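You operate a simulated robot arm through the tools that you are given. There is no shell and no other tool.

You run a simulated two-armed robot. Do the job below in one go: nothing can be reset, and whatever is moved stays where it is left.

TASK
Start the open printer on the job of the yellow card beside its slot.
Fine: card into the slot, switch on, dial to PRINT, green key once; watch till it prints.

Only the result counts: the job must be done as asked and must still hold three seconds after the hand-in. Knocking over, shifting, dropping, spilling or breaking anything else fails it.

THE ROBOT
Two 7-joint arms with two-finger parallel grippers on one trunk that stands fixed in place. Base frame: the origin is at the foot of the trunk, x ahead of it, y to its left, z up. Lengths are in cm, angles in rad, forces in N, time in s.
The left shoulder is at [7, 13, 121.2], the right one opposite. With the tool pointing down near the work surface each hand reaches from about 22 to 52 cm from the base axis, measured 20 degrees to its own side. Payload 1.57 kg a hand.
The TCP of each hand is the grasp point between the finger pads, 3 cm short of the fingertips. In the tool frame z runs along the fingers and y along their closing line. The gripper opens to 8 cm. The fingers are 1.7 cm wide and 1.2 cm thick; the gripper's body (4 by 8.2 cm) begins 8 cm behind the TCP.
Orientation is that of the tool frame in the base frame, as a unit quaternion [x, y, z, w]. With the fingers straight down and closing along the base's y, the tool's x points along the base's -x, its y along +y and its z along -z.

THE INTERFACE
- The arms move only by the tool jog_arm. It takes "left_motion", "right_motion" or both (then of equal length, played together; a hand with none holds still); each is a list of rows, each a list of 3 entries, a list of its own where there are three numbers: the gripper command, from -1 (fully open) to 1 (shut), values between in proportion, then the shift along the tool's x, y, z in cm, then the turn, a rotation vector about the tool's x, y, z in rad. In form: [[grip, [tx, ty, tz], [ax, ay, az]], ...]. A call has 1 to 20 rows; each row shifts and turns the commanded pose from where the row before left it, along the tool's axes as they then stand. Each row takes 0.2 s and may step no farther than 5 cm and 0.15 rad from the row before; otherwise, or with a gripper value out of range, the whole call is refused. Where a pose cannot be reached the arm comes as near as it can. A force on the tool above 40 N (or 10 N above the force at the start of the call, whichever is more), or a blocked arm, ends the call early, and 0.2 s more pass. The fingers move at their own pace (about 10.8 cm/s each) and stop on an object; they squeeze with about 37 N. The grip force told is the motor's: it shows also when the fingers shut on nothing. Time passes only in rows, and 0.2 s behind the last, so rows that do not move let the fingers close. It gives the time, the measured TCP pose, the force on the tool (base axes), the opening and the grip force at its end, in the units of the frame above (readings bear some noise), with the torque about the TCP (base axes, N m) and any sound that the robot's microphone picked up.
- Cameras (640 x 400 px; columns grow to the right, rows downward): "scene" is now at [12.64, -3.08, 142.71]; the picture's right is [-0.39, -0.92, -0.00], its down [-0.65, 0.28, -0.71] and it looks along [0.65, -0.28, -0.71] (base axes); focal length 242 px, centre (320, 200). "left" rides on the left gripper at [7.2, 0.7, -12.2] in its tool frame; the picture's right is [-0.09, 1.00, 0.00], its down [-0.84, -0.08, -0.54] and it looks along [-0.54, -0.05, 0.84] (tool axes); focal length 238 px, centre (320, 200). "right" rides on the right gripper at [7.2, -0.7, -12.2] in its tool frame; the picture's right is [0.09, 1.00, 0.00], its down [-0.84, 0.08, -0.54] and it looks along [-0.54, 0.05, 0.84] (tool axes); focal length 238 px, centre (320, 200). There is no depth. A picture from a camera that has moved, and an enlarged one, comes with that camera's place and axes in the base frame and with its lens.
- capture(camera): a new picture of that camera. It takes no simulated time.
- move_column(by): slides the trunk up (or, below 0, down) by that many cm; the arms and the scene camera ride with it, the base frame stays. It gives what a move gives, with no picture.
- head_to(pan, tilt): turns the head with the scene camera to pan (to the left, within 1.501 rad either way) and tilt (down, from -0.506 to 1.204), counted from straight ahead of the robot. It gives what a move gives.
- close_up(camera, box): a new picture of the part [left, top, right, bottom] of that camera's present view, enlarged. It takes no simulated time.
- finish_job(): hands the job in; it is judged then, once.

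Places have to be worked out from the pictures, the camera data and where the tool is seen. Open the grippers and draw the arms clear of the work before you hand the job in, unless the task says otherwise.

The tools are called after "Request:" as name(argument=value, ...) on one line, values as JSON. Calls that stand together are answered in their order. jog_arm: Moves the arms, as the interface text tells. Its arguments: {"type":"object","properties":{"left_motion":{"type":"array","items":{"type":"array"}},"right_motion":{"type":"array","items":{"type":"array"}}},"required":[]} The other tools are called the same way: move_column (by) moves the trunk up or down; head_to (pan, tilt) turns the head that bears the scene camera; capture (camera) takes a picture; close_up (camera, box) takes an enlarged picture of a part of a camera's view; finish_job () hands the job in.

At the start:

```text
t: 0.0
left_tcp_pos: [32.8, -2.29, 125.24]
left_tcp_rot: [-0.001, 1.0, -0.001, 0.0]
left_wrist_force: [1.0, -0.2, -1.0]
left_wrist_torque: [0.04, -0.02, 0.04]
left_opening: 8.0
left_finger_force: 0.1
right_tcp_pos: [21.63, -24.66, 119.76]
right_tcp_rot: [0.001, 1.0, 0.0, 0.0]
right_wrist_force: [-0.2, 0.5, -0.4]
right_wrist_torque: [-0.01, 0.01, 0.02]
right_opening: 8.01
right_finger_force: 0.1
trunk travel left (down, up): [-85.0, 9.0]
head pan, tilt (commanded): [-0.405, 0.787]
```

scene: 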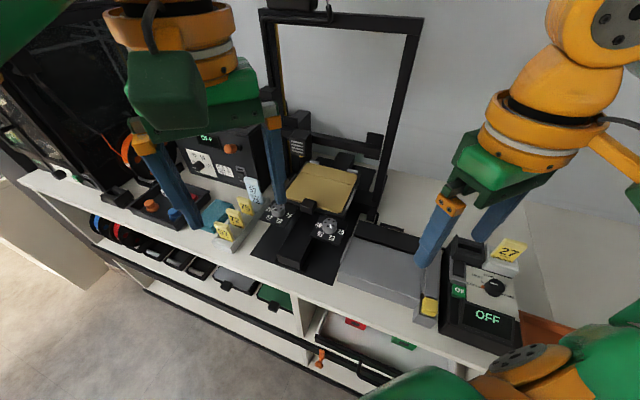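
right: 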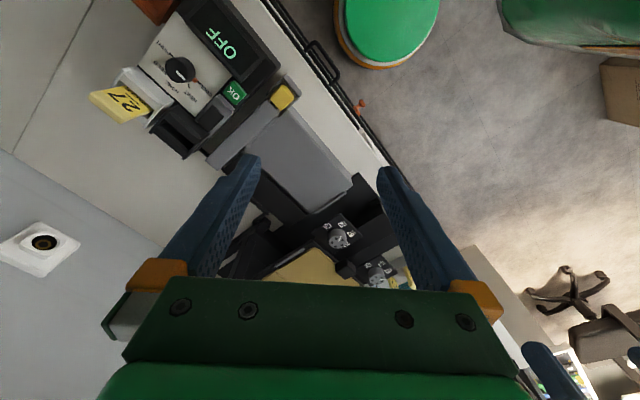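
left: 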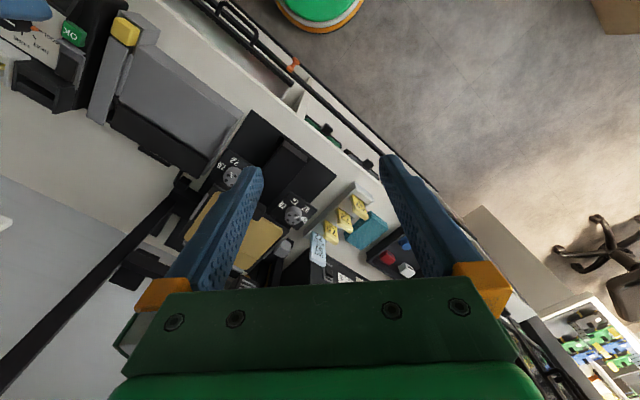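

The pictures show an open-frame printer in the middle with a control box to its right (display OFF, dial, OK key, card "27" in a holder), and another machine on the left with more yellow cards. I look closer at each before moving anything.

Request:
close_up(camera="scene", box=[400, 220, 560, 360])

Request:
close_up(camera="scene", box=[120, 120, 280, 260])

Request:
close_up(camera="right", box=[80, 0, 310, 170])

Request:
close_up(camera="left", box=[200, 130, 440, 290])

Request:
close_up(camera="scene", box=[230, 80, 410, 280])

```text
2.86 times, centred on (480, 290) of scene
camera zoom: at [12.64, -3.08, 142.71], right [-0.39, -0.92, 0.0], down [-0.65, 0.28, -0.71], along [0.65, -0.28, -0.71], focal length 693 px, centre (-137, -57)
```

zoom: 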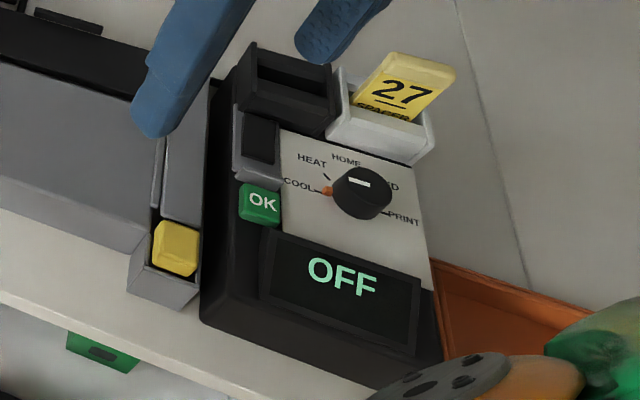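

```text
2.86 times, centred on (200, 190) of scene
camera zoom: at [12.64, -3.08, 142.71], right [-0.39, -0.92, 0.0], down [-0.65, 0.28, -0.71], along [0.65, -0.28, -0.71], focal length 693 px, centre (663, 229)
```

zoom: 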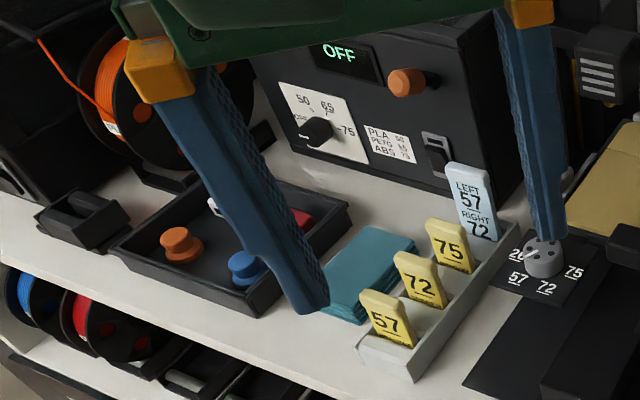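

```text
2.35 times, centred on (195, 85) of right
camera zoom: at [14.55, -25.34, 131.88], right [-0.09, 1.0, 0.0], down [0.84, 0.08, 0.54], along [0.54, 0.05, -0.84], focal length 561 px, centre (614, 471)
```

zoom: 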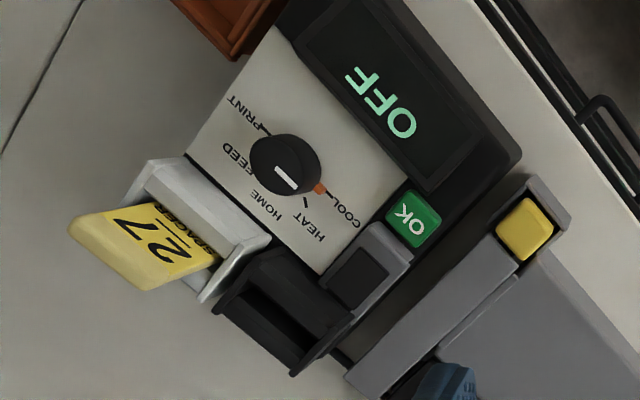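

```text
2.50 times, centred on (320, 210) of left
camera zoom: at [25.46, -1.54, 137.45], right [0.09, 1.0, 0.0], down [0.84, -0.07, 0.54], along [0.54, -0.05, -0.84], focal length 596 px, centre (320, 175)
```

zoom: 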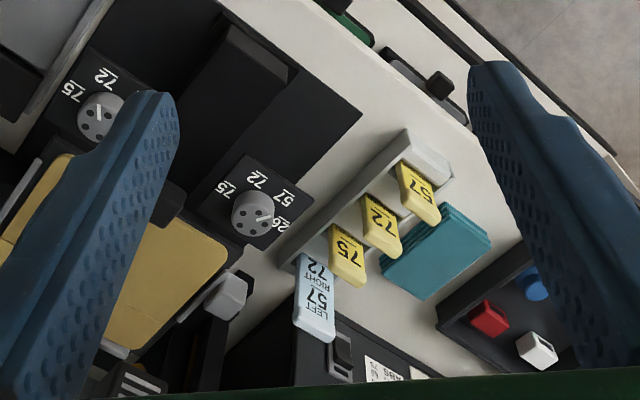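

```text
2.00 times, centred on (320, 180) of scene
camera zoom: at [12.64, -3.08, 142.71], right [-0.39, -0.92, 0.0], down [-0.65, 0.28, -0.71], along [0.65, -0.28, -0.71], focal length 485 px, centre (320, 240)
```

zoom: 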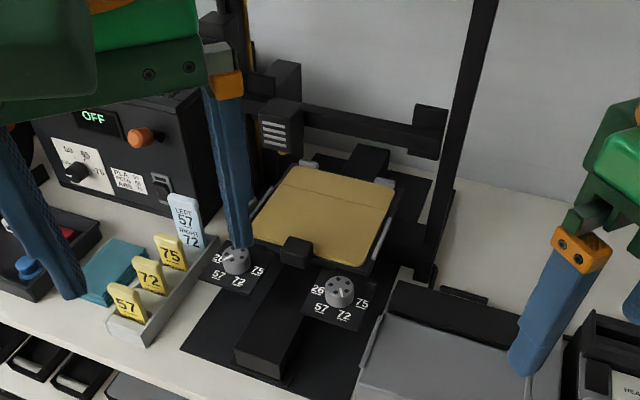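

The right-hand controller carries the slot, the card "27 SPACER", a rocker switch, the green OK key and the dial, all of which I need. I zoom in harder to read the dial pointer and the slot.

Request:
close_up(camera="right", box=[155, 35, 235, 95])

Request:
close_up(camera="right", box=[85, 60, 245, 165])

Request:
close_up(camera="scene", box=[450, 230, 540, 290])

```text
6.67 times, centred on (195, 65) of right
camera zoom: at [14.55, -25.34, 131.88], right [-0.09, 1.0, 0.0], down [0.84, 0.08, 0.54], along [0.54, 0.05, -0.84], focal length 1589 px, centre (1153, 1100)
```

zoom: 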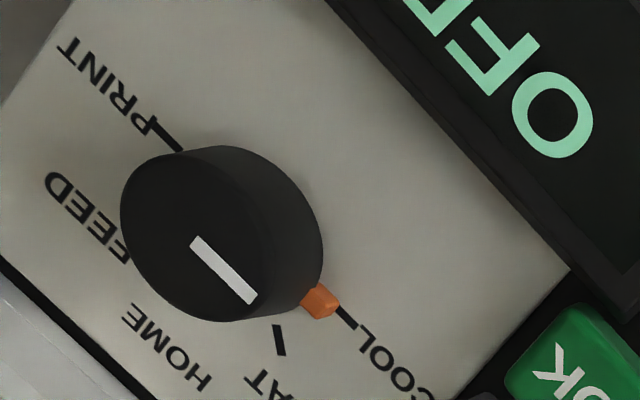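

```text
3.81 times, centred on (165, 112) of right
camera zoom: at [14.55, -25.34, 131.88], right [-0.09, 1.0, 0.0], down [0.84, 0.08, 0.54], along [0.54, 0.05, -0.84], focal length 908 px, centre (910, 533)
```

zoom: 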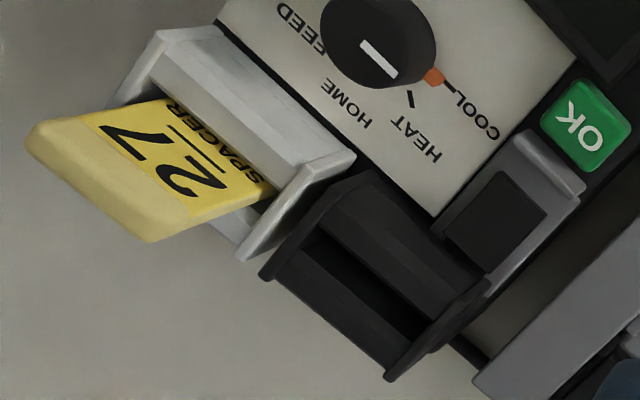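

```text
6.67 times, centred on (495, 260) of scene
camera zoom: at [12.64, -3.08, 142.71], right [-0.39, -0.92, 0.0], down [-0.65, 0.28, -0.71], along [0.65, -0.28, -0.71], focal length 1617 px, centre (-847, -200)
```

zoom: 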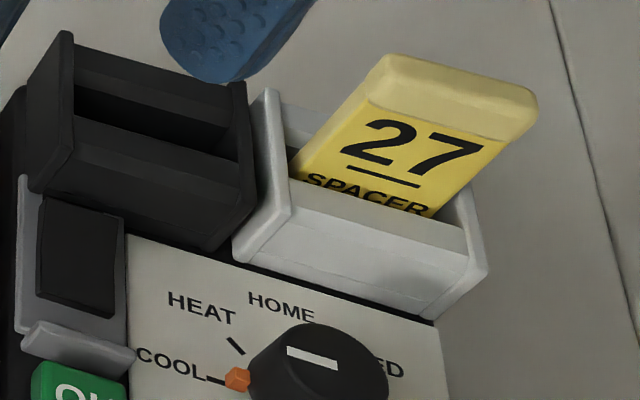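

The dial stands at COOL (orange pointer), the box is yawed about −0.4 rad, and I triangulate roughly: OK key (21,−37,96), dial top (19,−43,98), slot (26,−42,102), card top (23,−49,103). I move the right hand over the box, staying high, for a better look.

Request:
jog_arm(right_motion=[[-1, [0.5, -4.3, 0.3], [0, 0, 0]], [-1, [0.5, -4.3, 0.3], [0, 0, 0]], [-1, [0.5, -4.3, 0.3], [0, 0, 0]], [-1, [0.5, -4.3, 0.3], [0, 0, 0]]])

Request:
capture(camera="right")

Request:
capture(camera="scene")

```text
t: 1.0
left_tcp_pos: [32.94, -2.29, 125.07]
left_tcp_rot: [-0.001, 1.0, -0.001, -0.001]
left_wrist_force: [1.0, -1.0, -0.1]
left_wrist_torque: [0.01, -0.01, 0.02]
left_opening: 7.99
left_finger_force: 0.0
right_tcp_pos: [20.7, -38.02, 117.44]
right_tcp_rot: [0.0, 1.0, 0.001, -0.001]
right_wrist_force: [-0.5, 0.6, 1.4]
right_wrist_torque: [0.04, -0.01, 0.0]
right_opening: 8.01
right_finger_force: 0.1
right hand out of reach, approached as far as the arm can: row 3, 4
trunk travel left (down, up): [-85.0, 9.0]
head pan, tilt (commanded): [-0.405, 0.787]
```

```text
taken
camera right: at [13.59, -38.69, 129.56], right [-0.09, 1.0, 0.0], down [0.84, 0.08, 0.54], along [0.54, 0.05, -0.84], focal length 238 px, centre (320, 200)
```

right: 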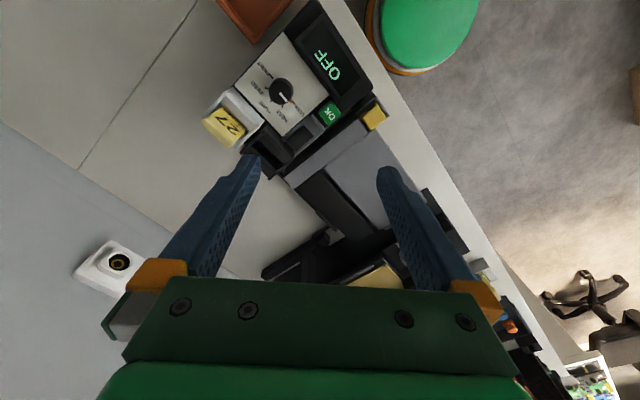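

```text
taken
camera scene: at [12.75, -3.15, 142.7], right [-0.39, -0.92, 0.0], down [-0.65, 0.28, -0.71], along [0.65, -0.28, -0.71], focal length 242 px, centre (320, 200)
```

scene: 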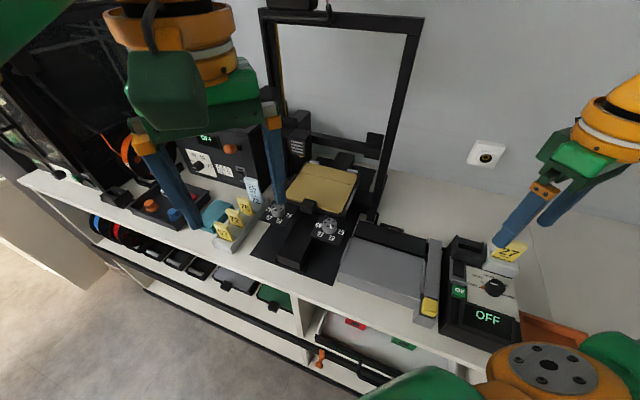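

The hand stopped at (20.7,−38,117.4), short of the target, so straight-down reach is limited this high. I zoom in on the box from this closer view to refine positions.

Request:
close_up(camera="right", box=[190, 0, 400, 190])

Request:
close_up(camera="scene", box=[420, 220, 540, 360])

Request:
close_up(camera="right", box=[190, 80, 290, 180])

```text
2.11 times, centred on (295, 95) of right
camera zoom: at [13.59, -38.69, 129.56], right [-0.09, 1.0, 0.0], down [0.84, 0.08, 0.54], along [0.54, 0.05, -0.84], focal length 502 px, centre (373, 421)
```

zoom: 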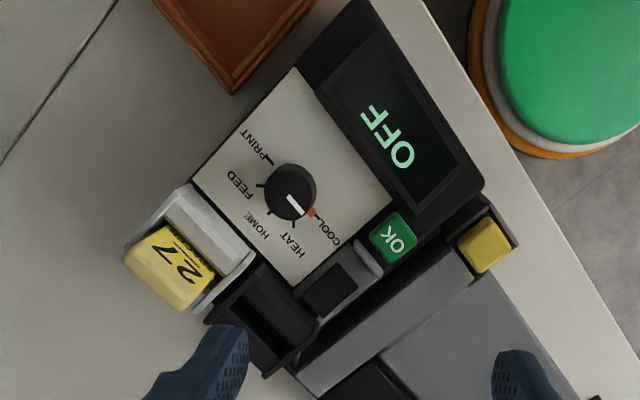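

```text
2.86 times, centred on (480, 290) of scene
camera zoom: at [12.75, -3.15, 142.7], right [-0.39, -0.92, 0.0], down [-0.65, 0.28, -0.71], along [0.65, -0.28, -0.71], focal length 693 px, centre (-137, -57)
```

zoom: 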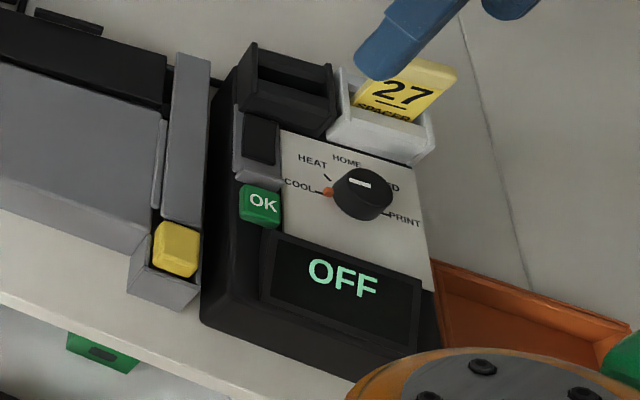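

```text
4.00 times, centred on (240, 130) of right
camera zoom: at [13.59, -38.69, 129.56], right [-0.09, 1.0, 0.0], down [0.84, 0.08, 0.54], along [0.54, 0.05, -0.84], focal length 953 px, centre (640, 480)
```

zoom: 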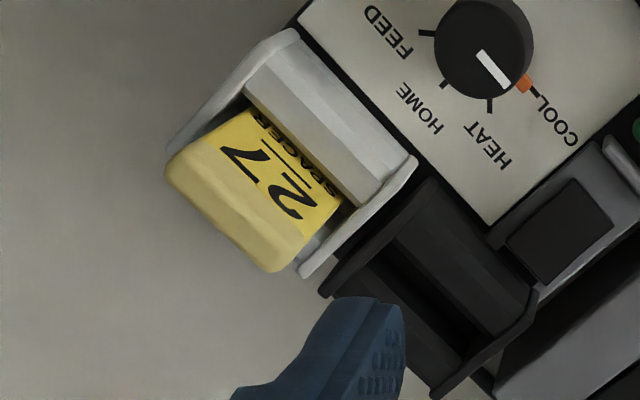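

Refined geometry: the panel is level at z≈95.3, its back edge runs along u≈(−0.70,−0.71) and it faces backward along v≈(0.71,−0.70). The card stands about upright, roughly 4 cm wide and 1.5 cm thick. I turn the right hand −45° to face the box squarely and come down a little.

Request:
jog_arm(right_motion=[[-1, [0, 0.3, 0.9], [0, 0, 0.13]], [-1, [0, 0.3, 0.9], [0, 0, 0.13]], [-1, [0, 0.3, 0.9], [0, 0, 0.13]], [-1, [0, 0.3, 0.9], [0, 0, 0.13]], [-1, [0, 0, 0.9], [0, 0, 0.13]], [-1, [0, 0, 0.9], [0, 0, 0.13]]])

Request:
capture(camera="right")

Request:
capture(camera="scene")

```text
t: 2.4
left_tcp_pos: [32.85, -2.25, 125.16]
left_tcp_rot: [-0.002, 1.0, 0.0, 0.001]
left_wrist_force: [-0.4, 0.3, -0.5]
left_wrist_torque: [-0.01, 0.01, -0.04]
left_opening: 8.0
left_finger_force: 0.1
right_tcp_pos: [20.64, -36.6, 111.97]
right_tcp_rot: [0.38, 0.925, 0.0, 0.0]
right_wrist_force: [0.0, 0.9, -0.5]
right_wrist_torque: [0.0, 0.0, 0.02]
right_opening: 7.99
right_finger_force: 0.0
trunk travel left (down, up): [-85.0, 9.0]
head pan, tilt (commanded): [-0.405, 0.787]
```

```text
taken
camera right: at [15.15, -32.0, 124.0], right [0.64, 0.77, 0.0], down [0.65, -0.54, 0.54], along [0.42, -0.34, -0.84], focal length 238 px, centre (320, 200)
```

right: 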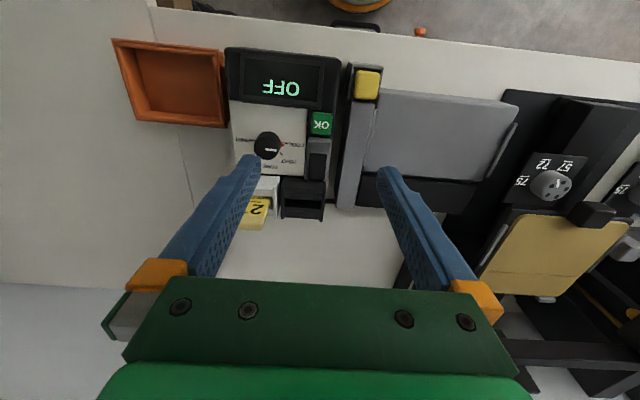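

```text
taken
camera scene: at [12.64, -3.09, 142.71], right [-0.39, -0.92, 0.0], down [-0.65, 0.28, -0.71], along [0.65, -0.28, -0.71], focal length 242 px, centre (320, 200)
```

scene: 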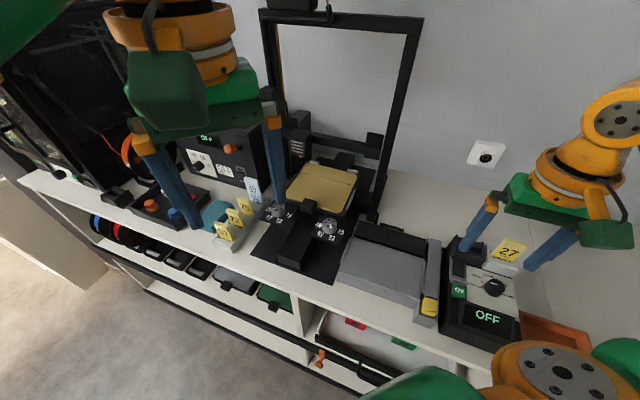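

The hand is now square to the box. I zoom in on the box from here to measure the card, slot, switch and dial.

Request:
close_up(camera="right", box=[210, 40, 350, 140])

Request:
close_up(camera="right", box=[220, 130, 350, 240])

Request:
close_up(camera="scene", box=[435, 220, 535, 300])

```text
4.00 times, centred on (280, 90) of right
camera zoom: at [15.15, -32.0, 124.0], right [0.64, 0.77, 0.0], down [0.65, -0.54, 0.54], along [0.42, -0.34, -0.84], focal length 953 px, centre (480, 640)
```

zoom: 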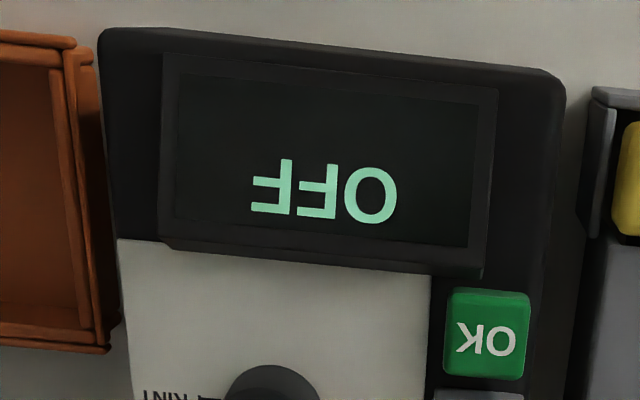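

```text
3.64 times, centred on (285, 185) of right
camera zoom: at [15.15, -32.0, 124.0], right [0.64, 0.77, 0.0], down [0.65, -0.54, 0.54], along [0.42, -0.34, -0.84], focal length 867 px, centre (447, 254)
```

zoom: 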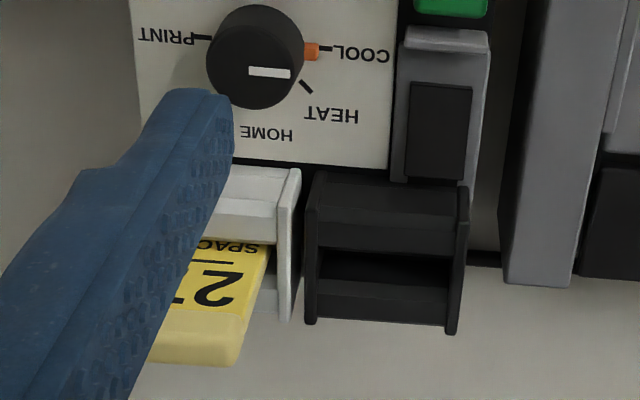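

```text
5.00 times, centred on (485, 260) of scene
camera zoom: at [12.64, -3.09, 142.71], right [-0.39, -0.92, 0.0], down [-0.65, 0.28, -0.71], along [0.65, -0.28, -0.71], focal length 1213 px, centre (-505, -100)
```

zoom: 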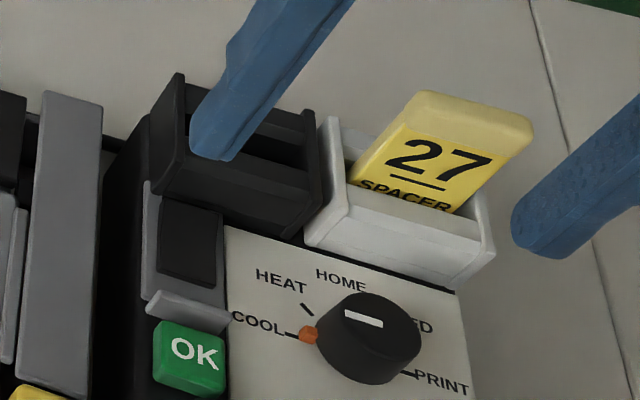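

The box is square to the hand, the card is upright with its top at z≈103. I move the right hand toward a point above the card (TCP about (22.5,−49,108.5)) to test reach and get a steeper view; fingertips stay above 105.

Request:
jog_arm(right_motion=[[-1, [-2.5, -1.87, 0.9], [0, 0, 0]], [-1, [-2.5, -1.87, 0.9], [0, 0, 0]], [-1, [-2.5, -1.87, 0.9], [0, 0, 0]], [-1, [-2.5, -1.87, 0.8], [0, 0, 0]]])

Request:
capture(camera="right")

Request:
capture(camera="scene")

```text
t: 3.4
left_tcp_pos: [32.91, -2.39, 125.15]
left_tcp_rot: [-0.002, 1.0, -0.001, 0.001]
left_wrist_force: [-0.4, 0.1, -0.1]
left_wrist_torque: [0.05, 0.0, -0.02]
left_opening: 7.99
left_finger_force: 0.0
right_tcp_pos: [22.58, -49.2, 108.26]
right_tcp_rot: [0.38, 0.925, 0.0, 0.0]
right_wrist_force: [0.8, -0.3, -0.2]
right_wrist_torque: [0.02, 0.0, 0.01]
right_opening: 7.98
right_finger_force: 0.1
trunk travel left (down, up): [-85.0, 9.0]
head pan, tilt (commanded): [-0.405, 0.787]
```

```text
taken
camera right: at [17.08, -44.63, 120.46], right [0.64, 0.77, 0.0], down [0.65, -0.53, 0.54], along [0.42, -0.34, -0.84], focal length 238 px, centre (320, 200)
```

right: 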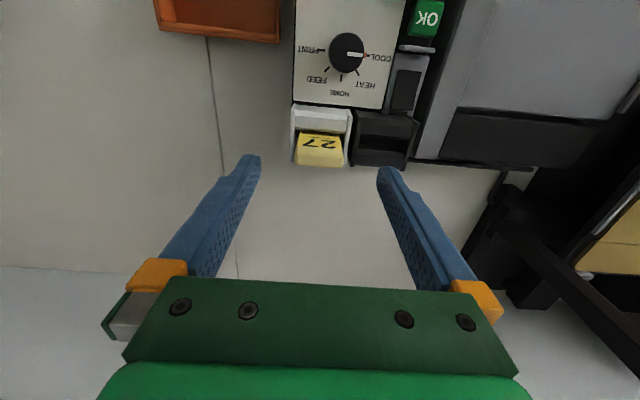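

```text
taken
camera scene: at [12.72, -3.22, 142.7], right [-0.39, -0.92, 0.0], down [-0.65, 0.28, -0.71], along [0.65, -0.28, -0.71], focal length 242 px, centre (320, 200)
```

scene: 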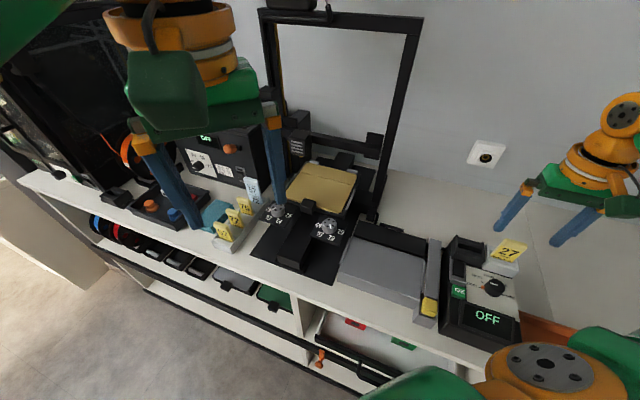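

Reach at z=108 is fine, right over the card. I zoom in from here on the card, slot, switch and dial.

Request:
close_up(camera="right", box=[270, 80, 440, 190])

Request:
close_up(camera="right", box=[280, 0, 460, 110])

Request:
close_up(camera="scene", box=[435, 220, 535, 300])

```text
3.64 times, centred on (355, 135) of right
camera zoom: at [17.08, -44.63, 120.46], right [0.64, 0.77, 0.0], down [0.65, -0.53, 0.54], along [0.42, -0.34, -0.84], focal length 867 px, centre (193, 436)
```

zoom: 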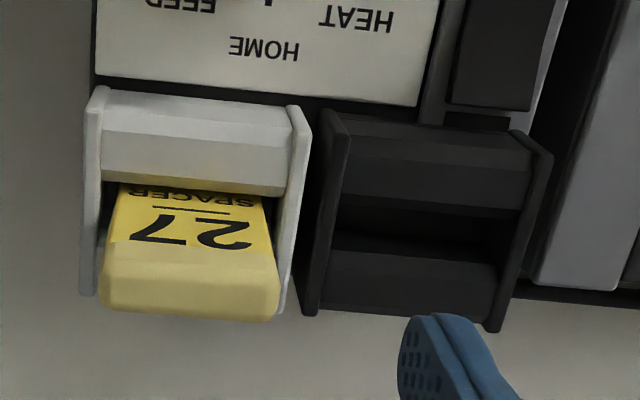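

```text
3.56 times, centred on (370, 55) of right
camera zoom: at [17.08, -44.63, 120.46], right [0.64, 0.77, 0.0], down [0.65, -0.53, 0.54], along [0.42, -0.34, -0.84], focal length 848 px, centre (142, 716)
```

zoom: 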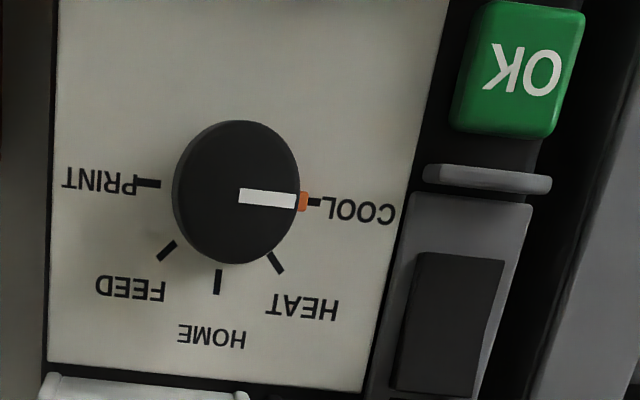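

```text
5.00 times, centred on (485, 260) of scene
camera zoom: at [12.72, -3.22, 142.7], right [-0.39, -0.92, 0.0], down [-0.65, 0.28, -0.71], along [0.65, -0.28, -0.71], focal length 1213 px, centre (-505, -100)
```

zoom: 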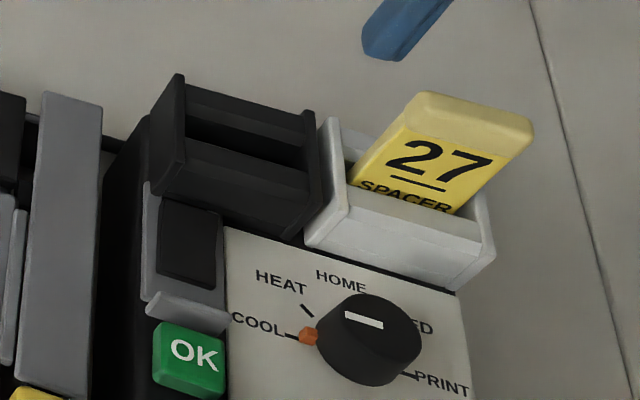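

Measured in box axes: card centre U≈19.05, slot centre U≈12.85 (about 6.1–6.2 cm to its left), same depth V, walls topping out at z≈98.2. Gripping the card across its thin faces is steadiest, so I turn the right hand +90° in place (fingertips at 105, above the card's 103).

Request:
jog_arm(right_motion=[[-1, [0, 0, 0], [0, 0, -0.1428]], [-1, [0, 0, 0], [0, 0, -0.1428]], [-1, [0, 0, 0], [0, 0, -0.1428]], [-1, [0, 0, 0], [0, 0, -0.1428]], [-1, [0, 0, 0], [0, 0, -0.1428]], [-1, [0, 0, 0], [0, 0, -0.1428]], [-1, [0, 0, 0], [0, 0, -0.1428]], [-1, [0, 0, 0], [0, 0, -0.1428]], [-1, [0, 0, 0], [0, 0, -0.1428]], [-1, [0, 0, 0], [0, 0, -0.1428]], [-1, [0, 0, 0], [0, 0, -0.1428]]])

Request:
capture(camera="right")

Request:
capture(camera="scene")

```text
t: 5.8
left_tcp_pos: [32.76, -2.13, 125.27]
left_tcp_rot: [-0.002, 1.0, -0.002, 0.001]
left_wrist_force: [-0.3, -0.3, 0.2]
left_wrist_torque: [0.0, 0.03, 0.01]
left_opening: 7.99
left_finger_force: 0.0
right_tcp_pos: [20.88, -26.85, 106.01]
right_tcp_rot: [-0.383, 0.924, 0.0, 0.0]
right_wrist_force: [0.7, -0.5, 0.2]
right_wrist_torque: [0.02, 0.02, 0.02]
right_opening: 7.98
right_finger_force: 0.0
right hand out of reach, approached as far as the arm can: row 2, 3, 4, 5, 6, 7, 8, 9, 10, 11
trunk travel left (down, up): [-85.0, 9.0]
head pan, tilt (commanded): [-0.405, 0.787]
```

```text
taken
camera right: at [16.27, -32.41, 118.06], right [-0.77, 0.64, 0.0], down [0.54, 0.65, 0.54], along [0.35, 0.42, -0.84], focal length 238 px, centre (320, 200)
```

right: 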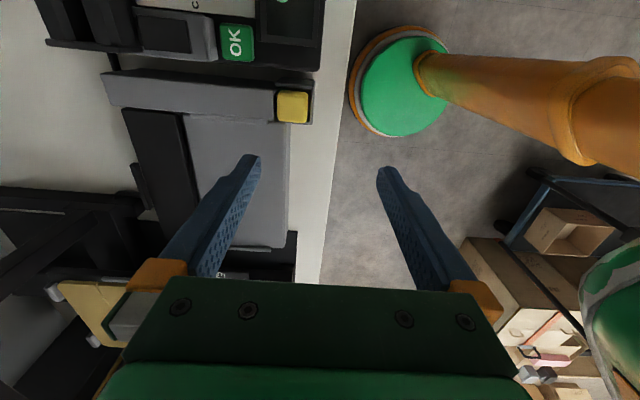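

```text
taken
camera scene: at [12.58, -3.02, 142.72], right [-0.39, -0.92, 0.0], down [-0.65, 0.28, -0.71], along [0.65, -0.28, -0.71], focal length 242 px, centre (320, 200)
```

scene: 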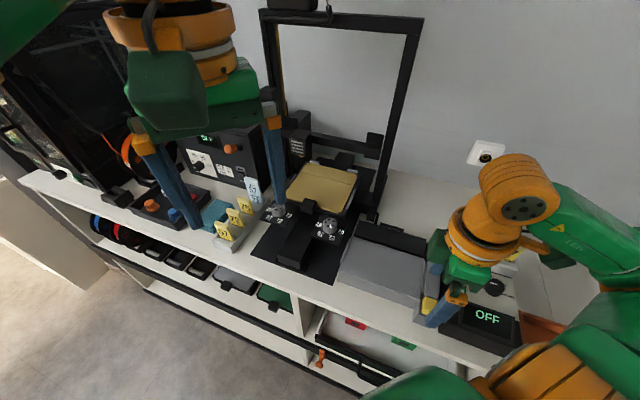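

Turning that way pushed the arm past a joint limit and the hand slid back to (20.9,−26.9,106), touching nothing. I raise it, turn back to the square yaw, and will instead grip the card on its side edges.

Request:
jog_arm(right_motion=[[-1, [0, 0, -1.5], [0, 0, 0]], [-1, [0, 0, -1.5], [0, 0, 0]], [-1, [0, 0, 0], [0, 0, 0.1428]], [-1, [0, 0, 0], [0, 0, 0.1428]], [-1, [0, 0, 0], [0, 0, 0.1428]], [-1, [0, 0, 0], [0, 0, 0.1428]], [-1, [0, 0, 0], [0, 0, 0.1428]], [-1, [0, 0, 0], [0, 0, 0.1428]], [-1, [0, 0, 0], [0, 0, 0.1428]], [-1, [0, 0, 0], [0, 0, 0.1428]], [-1, [0, 0, 0], [0, 0, 0.1428]], [-1, [0, 0, 0], [0, 0, 0.1428]], [-1, [0, 0, 0], [0, 0, 0.1428]]])

Request:
capture(camera="scene")

```text
t: 8.6
left_tcp_pos: [32.72, -2.24, 125.09]
left_tcp_rot: [-0.001, 1.0, -0.001, 0.001]
left_wrist_force: [-0.5, -0.1, -0.5]
left_wrist_torque: [0.01, -0.01, 0.01]
left_opening: 8.0
left_finger_force: 0.0
right_tcp_pos: [20.87, -27.06, 108.98]
right_tcp_rot: [0.382, 0.924, 0.001, 0.001]
right_wrist_force: [-0.1, 0.2, 0.3]
right_wrist_torque: [0.02, 0.02, 0.0]
right_opening: 8.01
right_finger_force: 0.0
trunk travel left (down, up): [-85.0, 9.0]
head pan, tilt (commanded): [-0.405, 0.787]
```

```text
taken
camera scene: at [12.65, -3.08, 142.71], right [-0.39, -0.92, 0.0], down [-0.65, 0.28, -0.71], along [0.65, -0.28, -0.71], focal length 242 px, centre (320, 200)
```

scene: 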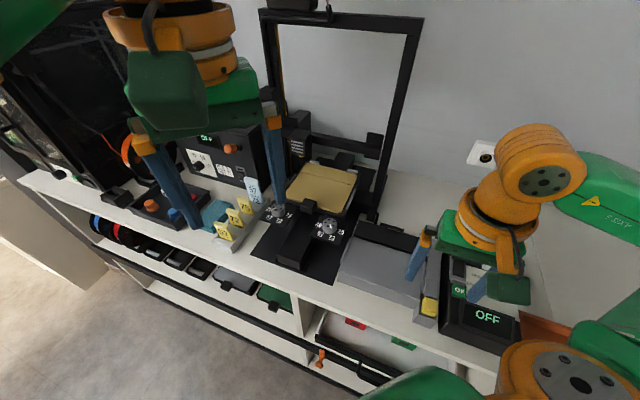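

Yaw is square again at (20.9,−27.1,109). I move back above the card: target TCP (22.9,−49.5,108.5), fingertips at 105.5.

Request:
jog_arm(right_motion=[[-1, [-3.456, -2.892, 0.1], [0, 0, 0]], [-1, [-3.456, -2.892, 0.1], [0, 0, 0]], [-1, [-3.456, -2.892, 0.1], [0, 0, 0]], [-1, [-3.456, -2.892, 0.1], [0, 0, 0]], [-1, [-3.456, -2.892, 0.1], [0, 0, 0]]])

Request:
close_up(camera="right", box=[230, 80, 410, 200])

Request:
close_up(camera="scene", box=[440, 180, 600, 290])

```text
t: 9.8
left_tcp_pos: [32.84, -2.56, 125.01]
left_tcp_rot: [-0.002, 1.0, 0.0, 0.0]
left_wrist_force: [0.2, 0.1, 1.6]
left_wrist_torque: [0.03, -0.02, 0.0]
left_opening: 7.98
left_finger_force: 0.1
right_tcp_pos: [22.99, -49.44, 108.53]
right_tcp_rot: [0.38, 0.925, 0.001, -0.001]
right_wrist_force: [-0.2, -1.2, 0.0]
right_wrist_torque: [0.04, 0.03, -0.02]
right_opening: 7.98
right_finger_force: 0.1
trunk travel left (down, up): [-85.0, 9.0]
head pan, tilt (commanded): [-0.405, 0.787]
```

```text
3.33 times, centred on (320, 140) of right
camera zoom: at [17.42, -44.9, 120.66], right [0.63, 0.77, 0.0], down [0.65, -0.53, 0.54], along [0.42, -0.34, -0.84], focal length 794 px, centre (320, 400)
```

zoom: 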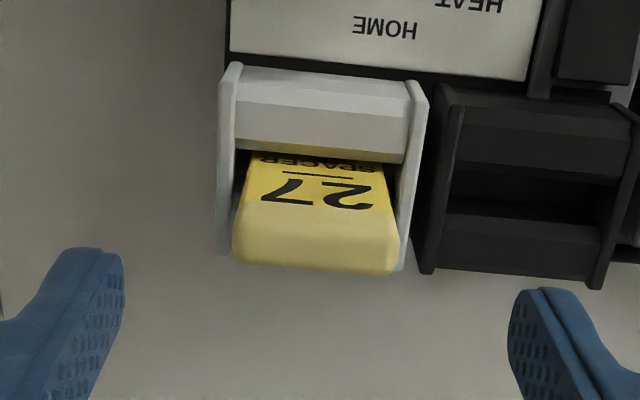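

```text
3.64 times, centred on (520, 235) of scene
camera zoom: at [12.7, -3.27, 142.7], right [-0.39, -0.92, 0.0], down [-0.65, 0.28, -0.71], along [0.65, -0.28, -0.71], focal length 882 px, centre (-407, 73)
```

zoom: 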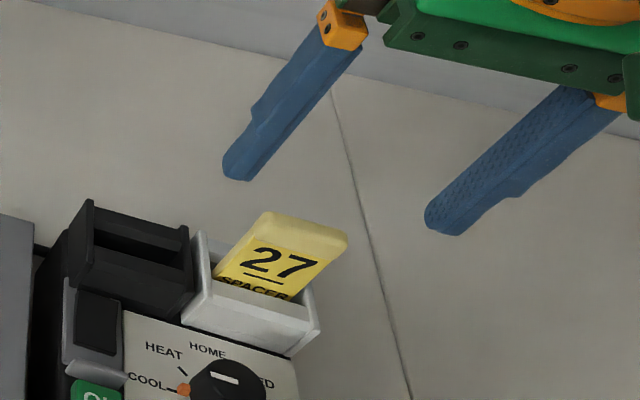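

The card is centred between the fingers in U and aligned in depth. I descend 6 cm to TCP z≈102.5 (tips ≈99.5, just above the holder walls) with the fingers still open.

Request:
jog_arm(right_motion=[[-1, [0, 0, 1.5], [0, 0, 0]], [-1, [0, 0, 1.5], [0, 0, 0]], [-1, [0, 0, 1.5], [0, 0, 0]], [-1, [0, 0, 1.5], [0, 0, 0]]])

Request:
close_up(camera="right", box=[230, 80, 410, 200])

Request:
close_up(camera="scene", box=[440, 180, 600, 290])

```text
t: 10.8
left_tcp_pos: [32.89, -2.28, 125.12]
left_tcp_rot: [-0.002, 1.0, -0.001, 0.001]
left_wrist_force: [0.6, 0.2, 1.0]
left_wrist_torque: [0.01, 0.04, -0.02]
left_opening: 8.0
left_finger_force: 0.0
right_tcp_pos: [22.88, -49.4, 102.31]
right_tcp_rot: [0.381, 0.925, 0.0, 0.0]
right_wrist_force: [0.4, 0.1, 0.1]
right_wrist_torque: [0.03, -0.01, 0.03]
right_opening: 8.0
right_finger_force: 0.1
trunk travel left (down, up): [-85.0, 9.0]
head pan, tilt (commanded): [-0.405, 0.787]
```

```text
3.33 times, centred on (320, 140) of right
camera zoom: at [17.42, -44.85, 114.55], right [0.63, 0.77, 0.0], down [0.65, -0.53, 0.54], along [0.42, -0.34, -0.84], focal length 794 px, centre (320, 400)
```

zoom: 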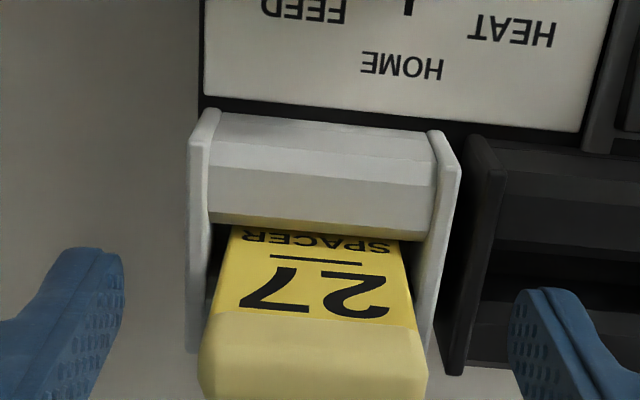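

```text
3.64 times, centred on (520, 235) of scene
camera zoom: at [12.65, -3.08, 142.71], right [-0.39, -0.92, 0.0], down [-0.65, 0.28, -0.71], along [0.65, -0.28, -0.71], focal length 882 px, centre (-407, 73)
```

zoom: 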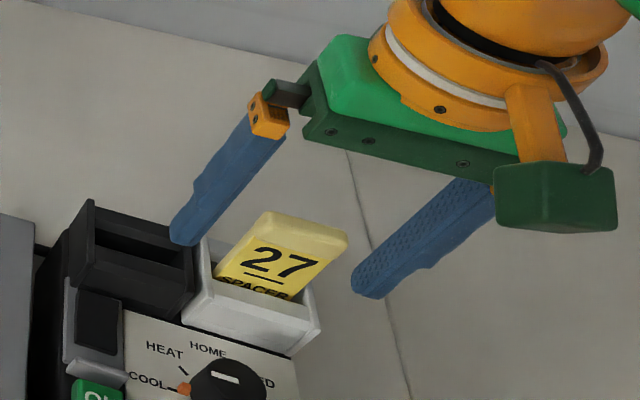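

The card sits midway between the fingers, tips about 1 cm above the holder cheeks. I close the gripper on the card's side edges.

Request:
jog_arm(right_motion=[[0.2, [0, 0, 0], [0, 0, 0]], [0.5, [0, 0, 0], [0, 0, 0]], [1, [0, 0, 0], [0, 0, 0]], [1, [0, 0, 0], [0, 0, 0]]])

Request:
capture(camera="right")

Request:
close_up(camera="scene", box=[440, 180, 600, 290])

```text
t: 11.8
left_tcp_pos: [32.72, -2.24, 125.16]
left_tcp_rot: [-0.002, 1.0, -0.001, 0.001]
left_wrist_force: [-0.1, -0.8, 0.1]
left_wrist_torque: [0.0, -0.02, -0.01]
left_opening: 8.0
left_finger_force: 0.2
right_tcp_pos: [22.98, -49.4, 102.52]
right_tcp_rot: [0.38, 0.925, 0.0, 0.0]
right_wrist_force: [-0.3, -0.3, 0.1]
right_wrist_torque: [0.01, -0.02, 0.02]
right_opening: 3.89
right_finger_force: 37.2
trunk travel left (down, up): [-85.0, 9.0]
head pan, tilt (commanded): [-0.405, 0.787]
```

```text
taken
camera right: at [17.42, -44.84, 114.57], right [0.64, 0.77, 0.0], down [0.65, -0.53, 0.54], along [0.42, -0.34, -0.84], focal length 238 px, centre (320, 200)
```

right: 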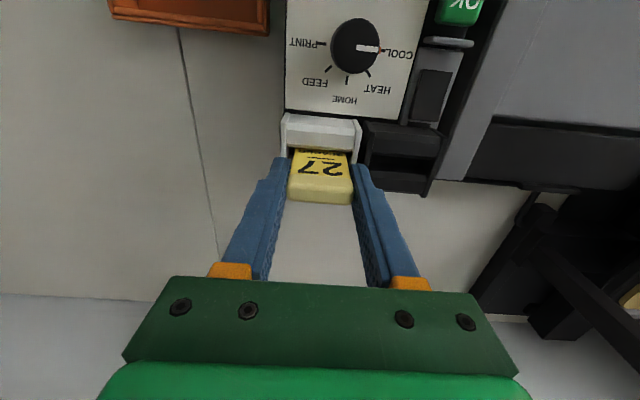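

```text
3.64 times, centred on (520, 235) of scene
camera zoom: at [12.65, -3.09, 142.71], right [-0.39, -0.92, 0.0], down [-0.65, 0.28, -0.71], along [0.65, -0.28, -0.71], focal length 882 px, centre (-407, 73)
```

zoom: 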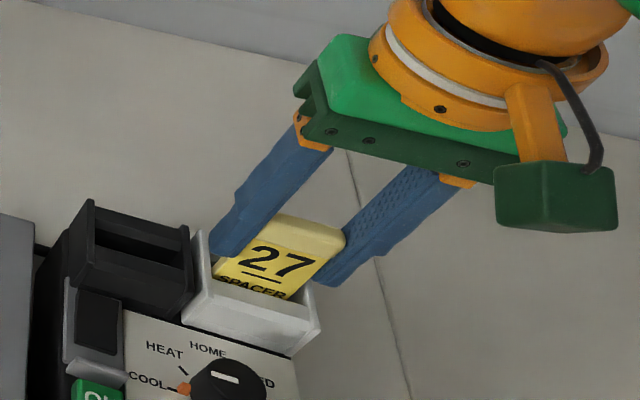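

Gripped at 3.89 cm opening with 37 N. I lift straight up 4.5 cm, and check that the card follows and how far its lower end has come out.

Request:
jog_arm(right_motion=[[1, [0, 0, -1.0], [0, 0, 0]], [1, [0, 0, -1.5], [0, 0, 0]], [1, [0, 0, -1.5], [0, 0, 0]], [1, [0, 0, -0.5], [0, 0, 0]]])

Request:
close_up(camera="right", box=[230, 80, 410, 200])

Request:
close_up(camera="scene", box=[440, 180, 600, 290])

```text
t: 12.8
left_tcp_pos: [32.78, -2.28, 125.11]
left_tcp_rot: [-0.002, 1.0, -0.001, 0.001]
left_wrist_force: [0.2, 0.3, -0.7]
left_wrist_torque: [0.0, 0.02, 0.03]
left_opening: 8.01
left_finger_force: 0.0
right_tcp_pos: [23.03, -49.39, 107.07]
right_tcp_rot: [0.38, 0.925, 0.0, -0.001]
right_wrist_force: [0.6, 0.0, -0.2]
right_wrist_torque: [0.0, 0.0, 0.03]
right_opening: 3.88
right_finger_force: 37.0
trunk travel left (down, up): [-85.0, 9.0]
head pan, tilt (commanded): [-0.405, 0.787]
```

```text
3.33 times, centred on (320, 140) of right
camera zoom: at [17.48, -44.86, 119.13], right [0.64, 0.77, 0.0], down [0.65, -0.53, 0.54], along [0.42, -0.34, -0.84], focal length 794 px, centre (320, 400)
```

zoom: 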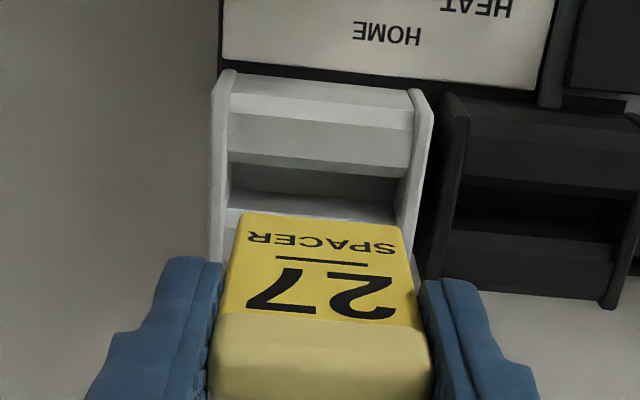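

```text
3.64 times, centred on (520, 235) of scene
camera zoom: at [12.65, -3.09, 142.71], right [-0.39, -0.92, 0.0], down [-0.65, 0.28, -0.71], along [0.65, -0.28, -0.71], focal length 882 px, centre (-407, 73)
```

zoom: 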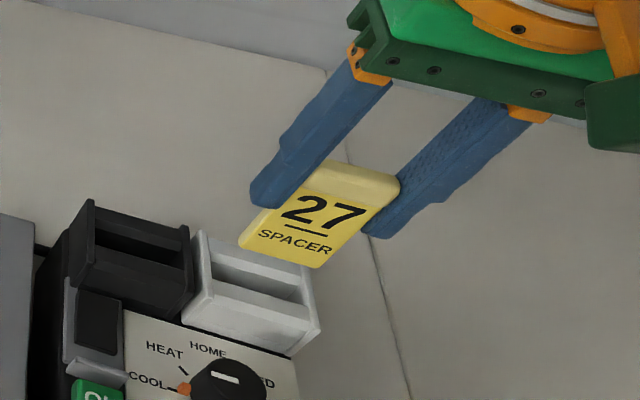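

The card came out cleanly: it is about 6.3 cm tall, lower edge now at z≈101, clear of the walls (98.3). I take a wider zoom of the slot and holder before shifting sideways.

Request:
close_up(camera="right", box=[280, 90, 440, 190])

Request:
close_up(camera="scene", box=[440, 220, 530, 276])

```text
4.00 times, centred on (360, 140) of right
camera zoom: at [17.48, -44.86, 119.13], right [0.64, 0.77, 0.0], down [0.65, -0.53, 0.54], along [0.42, -0.34, -0.84], focal length 953 px, centre (160, 440)
```

zoom: 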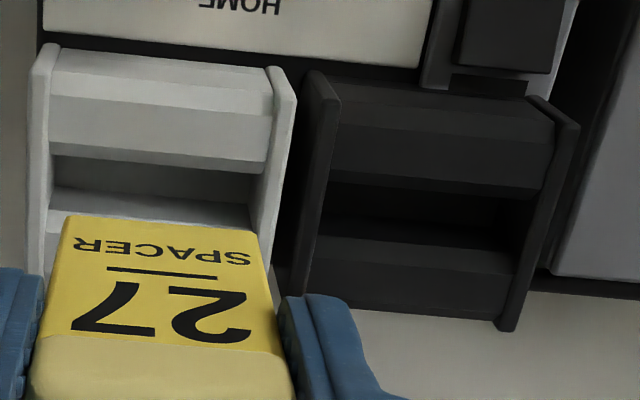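

```text
7.11 times, centred on (485, 248) of scene
camera zoom: at [12.65, -3.09, 142.71], right [-0.39, -0.92, 0.0], down [-0.65, 0.28, -0.71], along [0.65, -0.28, -0.71], focal length 1725 px, centre (-853, -141)
```

zoom: 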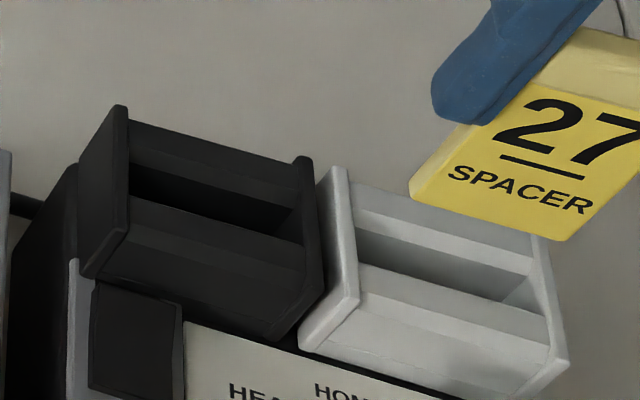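

Pitch between holder and slot comes out near 6.1–6.3 cm. I shift the card 6.1 cm left along the box (tool +y) at the current safe height and then compare margins.

Request:
jog_arm(right_motion=[[1, [0, 1.5, 0], [0, 0, 0]], [1, [0, 2.0, 0], [0, 0, 0]], [1, [0, 2.0, 0], [0, 0, 0]], [1, [0, 0.6, 0], [0, 0, 0]], [1, [0, 0, 0], [0, 0, 0]]])

Request:
close_up(camera="right", box=[250, 80, 410, 180])

Request:
close_up(camera="scene", box=[430, 200, 530, 280])

```text
t: 14.0
left_tcp_pos: [32.76, -2.19, 125.19]
left_tcp_rot: [-0.002, 1.0, -0.001, 0.0]
left_wrist_force: [-0.7, -0.4, 0.2]
left_wrist_torque: [-0.02, 0.0, 0.0]
left_opening: 8.0
left_finger_force: 0.0
right_tcp_pos: [27.15, -44.95, 106.97]
right_tcp_rot: [0.381, 0.924, 0.0, 0.0]
right_wrist_force: [-0.3, 0.0, -0.3]
right_wrist_torque: [0.01, 0.02, -0.02]
right_opening: 3.89
right_finger_force: 36.6
trunk travel left (down, up): [-85.0, 9.0]
head pan, tilt (commanded): [-0.405, 0.787]
```

```text
4.00 times, centred on (330, 130) of right
camera zoom: at [21.77, -40.45, 119.06], right [0.64, 0.77, 0.0], down [0.65, -0.53, 0.54], along [0.42, -0.34, -0.84], focal length 953 px, centre (280, 480)
```

zoom: 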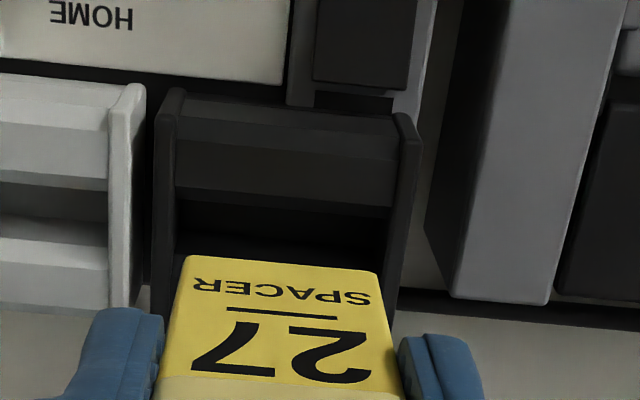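

```text
5.00 times, centred on (480, 240) of scene
camera zoom: at [12.63, -3.09, 142.71], right [-0.39, -0.92, 0.0], down [-0.65, 0.28, -0.71], along [0.65, -0.28, -0.71], focal length 1213 px, centre (-480, 0)
```

zoom: 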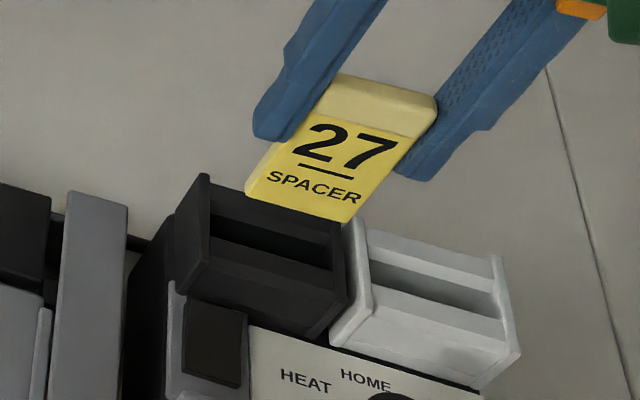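

Both views show the card centred over the slot (inner width about 4.7 cm versus 3.9 cm card), with the slot perhaps 0.1 cm further back. I nudge 0.1 cm back and lower 1.9 cm so the card's lower edge is just above the slot mouth.

Request:
jog_arm(right_motion=[[1, [-0.1, 0, 1.0], [0, 0, 0]], [1, [0, 0, 0.9], [0, 0, 0]], [1, [0, 0, 0], [0, 0, 0]]])

Request:
close_up(camera="right", box=[250, 80, 410, 180])

Request:
close_up(camera="scene", box=[440, 210, 520, 270])

```text
t: 14.8
left_tcp_pos: [32.74, -2.26, 125.13]
left_tcp_rot: [-0.002, 1.0, -0.002, 0.001]
left_wrist_force: [-0.6, -0.6, 0.5]
left_wrist_torque: [0.01, 0.01, 0.05]
left_opening: 8.0
left_finger_force: 0.0
right_tcp_pos: [27.35, -45.11, 105.14]
right_tcp_rot: [0.381, 0.924, 0.001, -0.001]
right_wrist_force: [0.2, 0.3, 0.1]
right_wrist_torque: [0.02, -0.03, -0.02]
right_opening: 3.87
right_finger_force: 37.2
trunk travel left (down, up): [-85.0, 9.0]
head pan, tilt (commanded): [-0.405, 0.787]
```

```text
4.00 times, centred on (330, 130) of right
camera zoom: at [21.91, -40.56, 117.16], right [0.64, 0.77, 0.0], down [0.65, -0.53, 0.54], along [0.42, -0.34, -0.84], focal length 953 px, centre (280, 480)
```

zoom: 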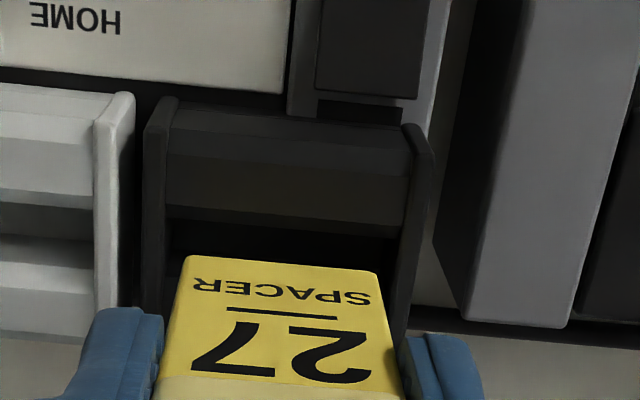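

```text
6.67 times, centred on (480, 240) of scene
camera zoom: at [12.65, -3.08, 142.71], right [-0.39, -0.92, 0.0], down [-0.65, 0.28, -0.71], along [0.65, -0.28, -0.71], focal length 1617 px, centre (-747, -67)
```

zoom: 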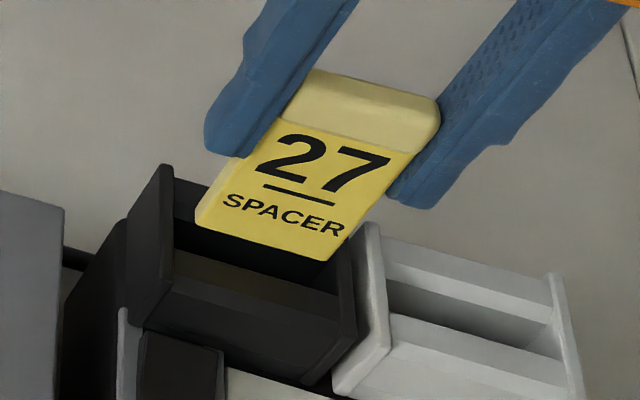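

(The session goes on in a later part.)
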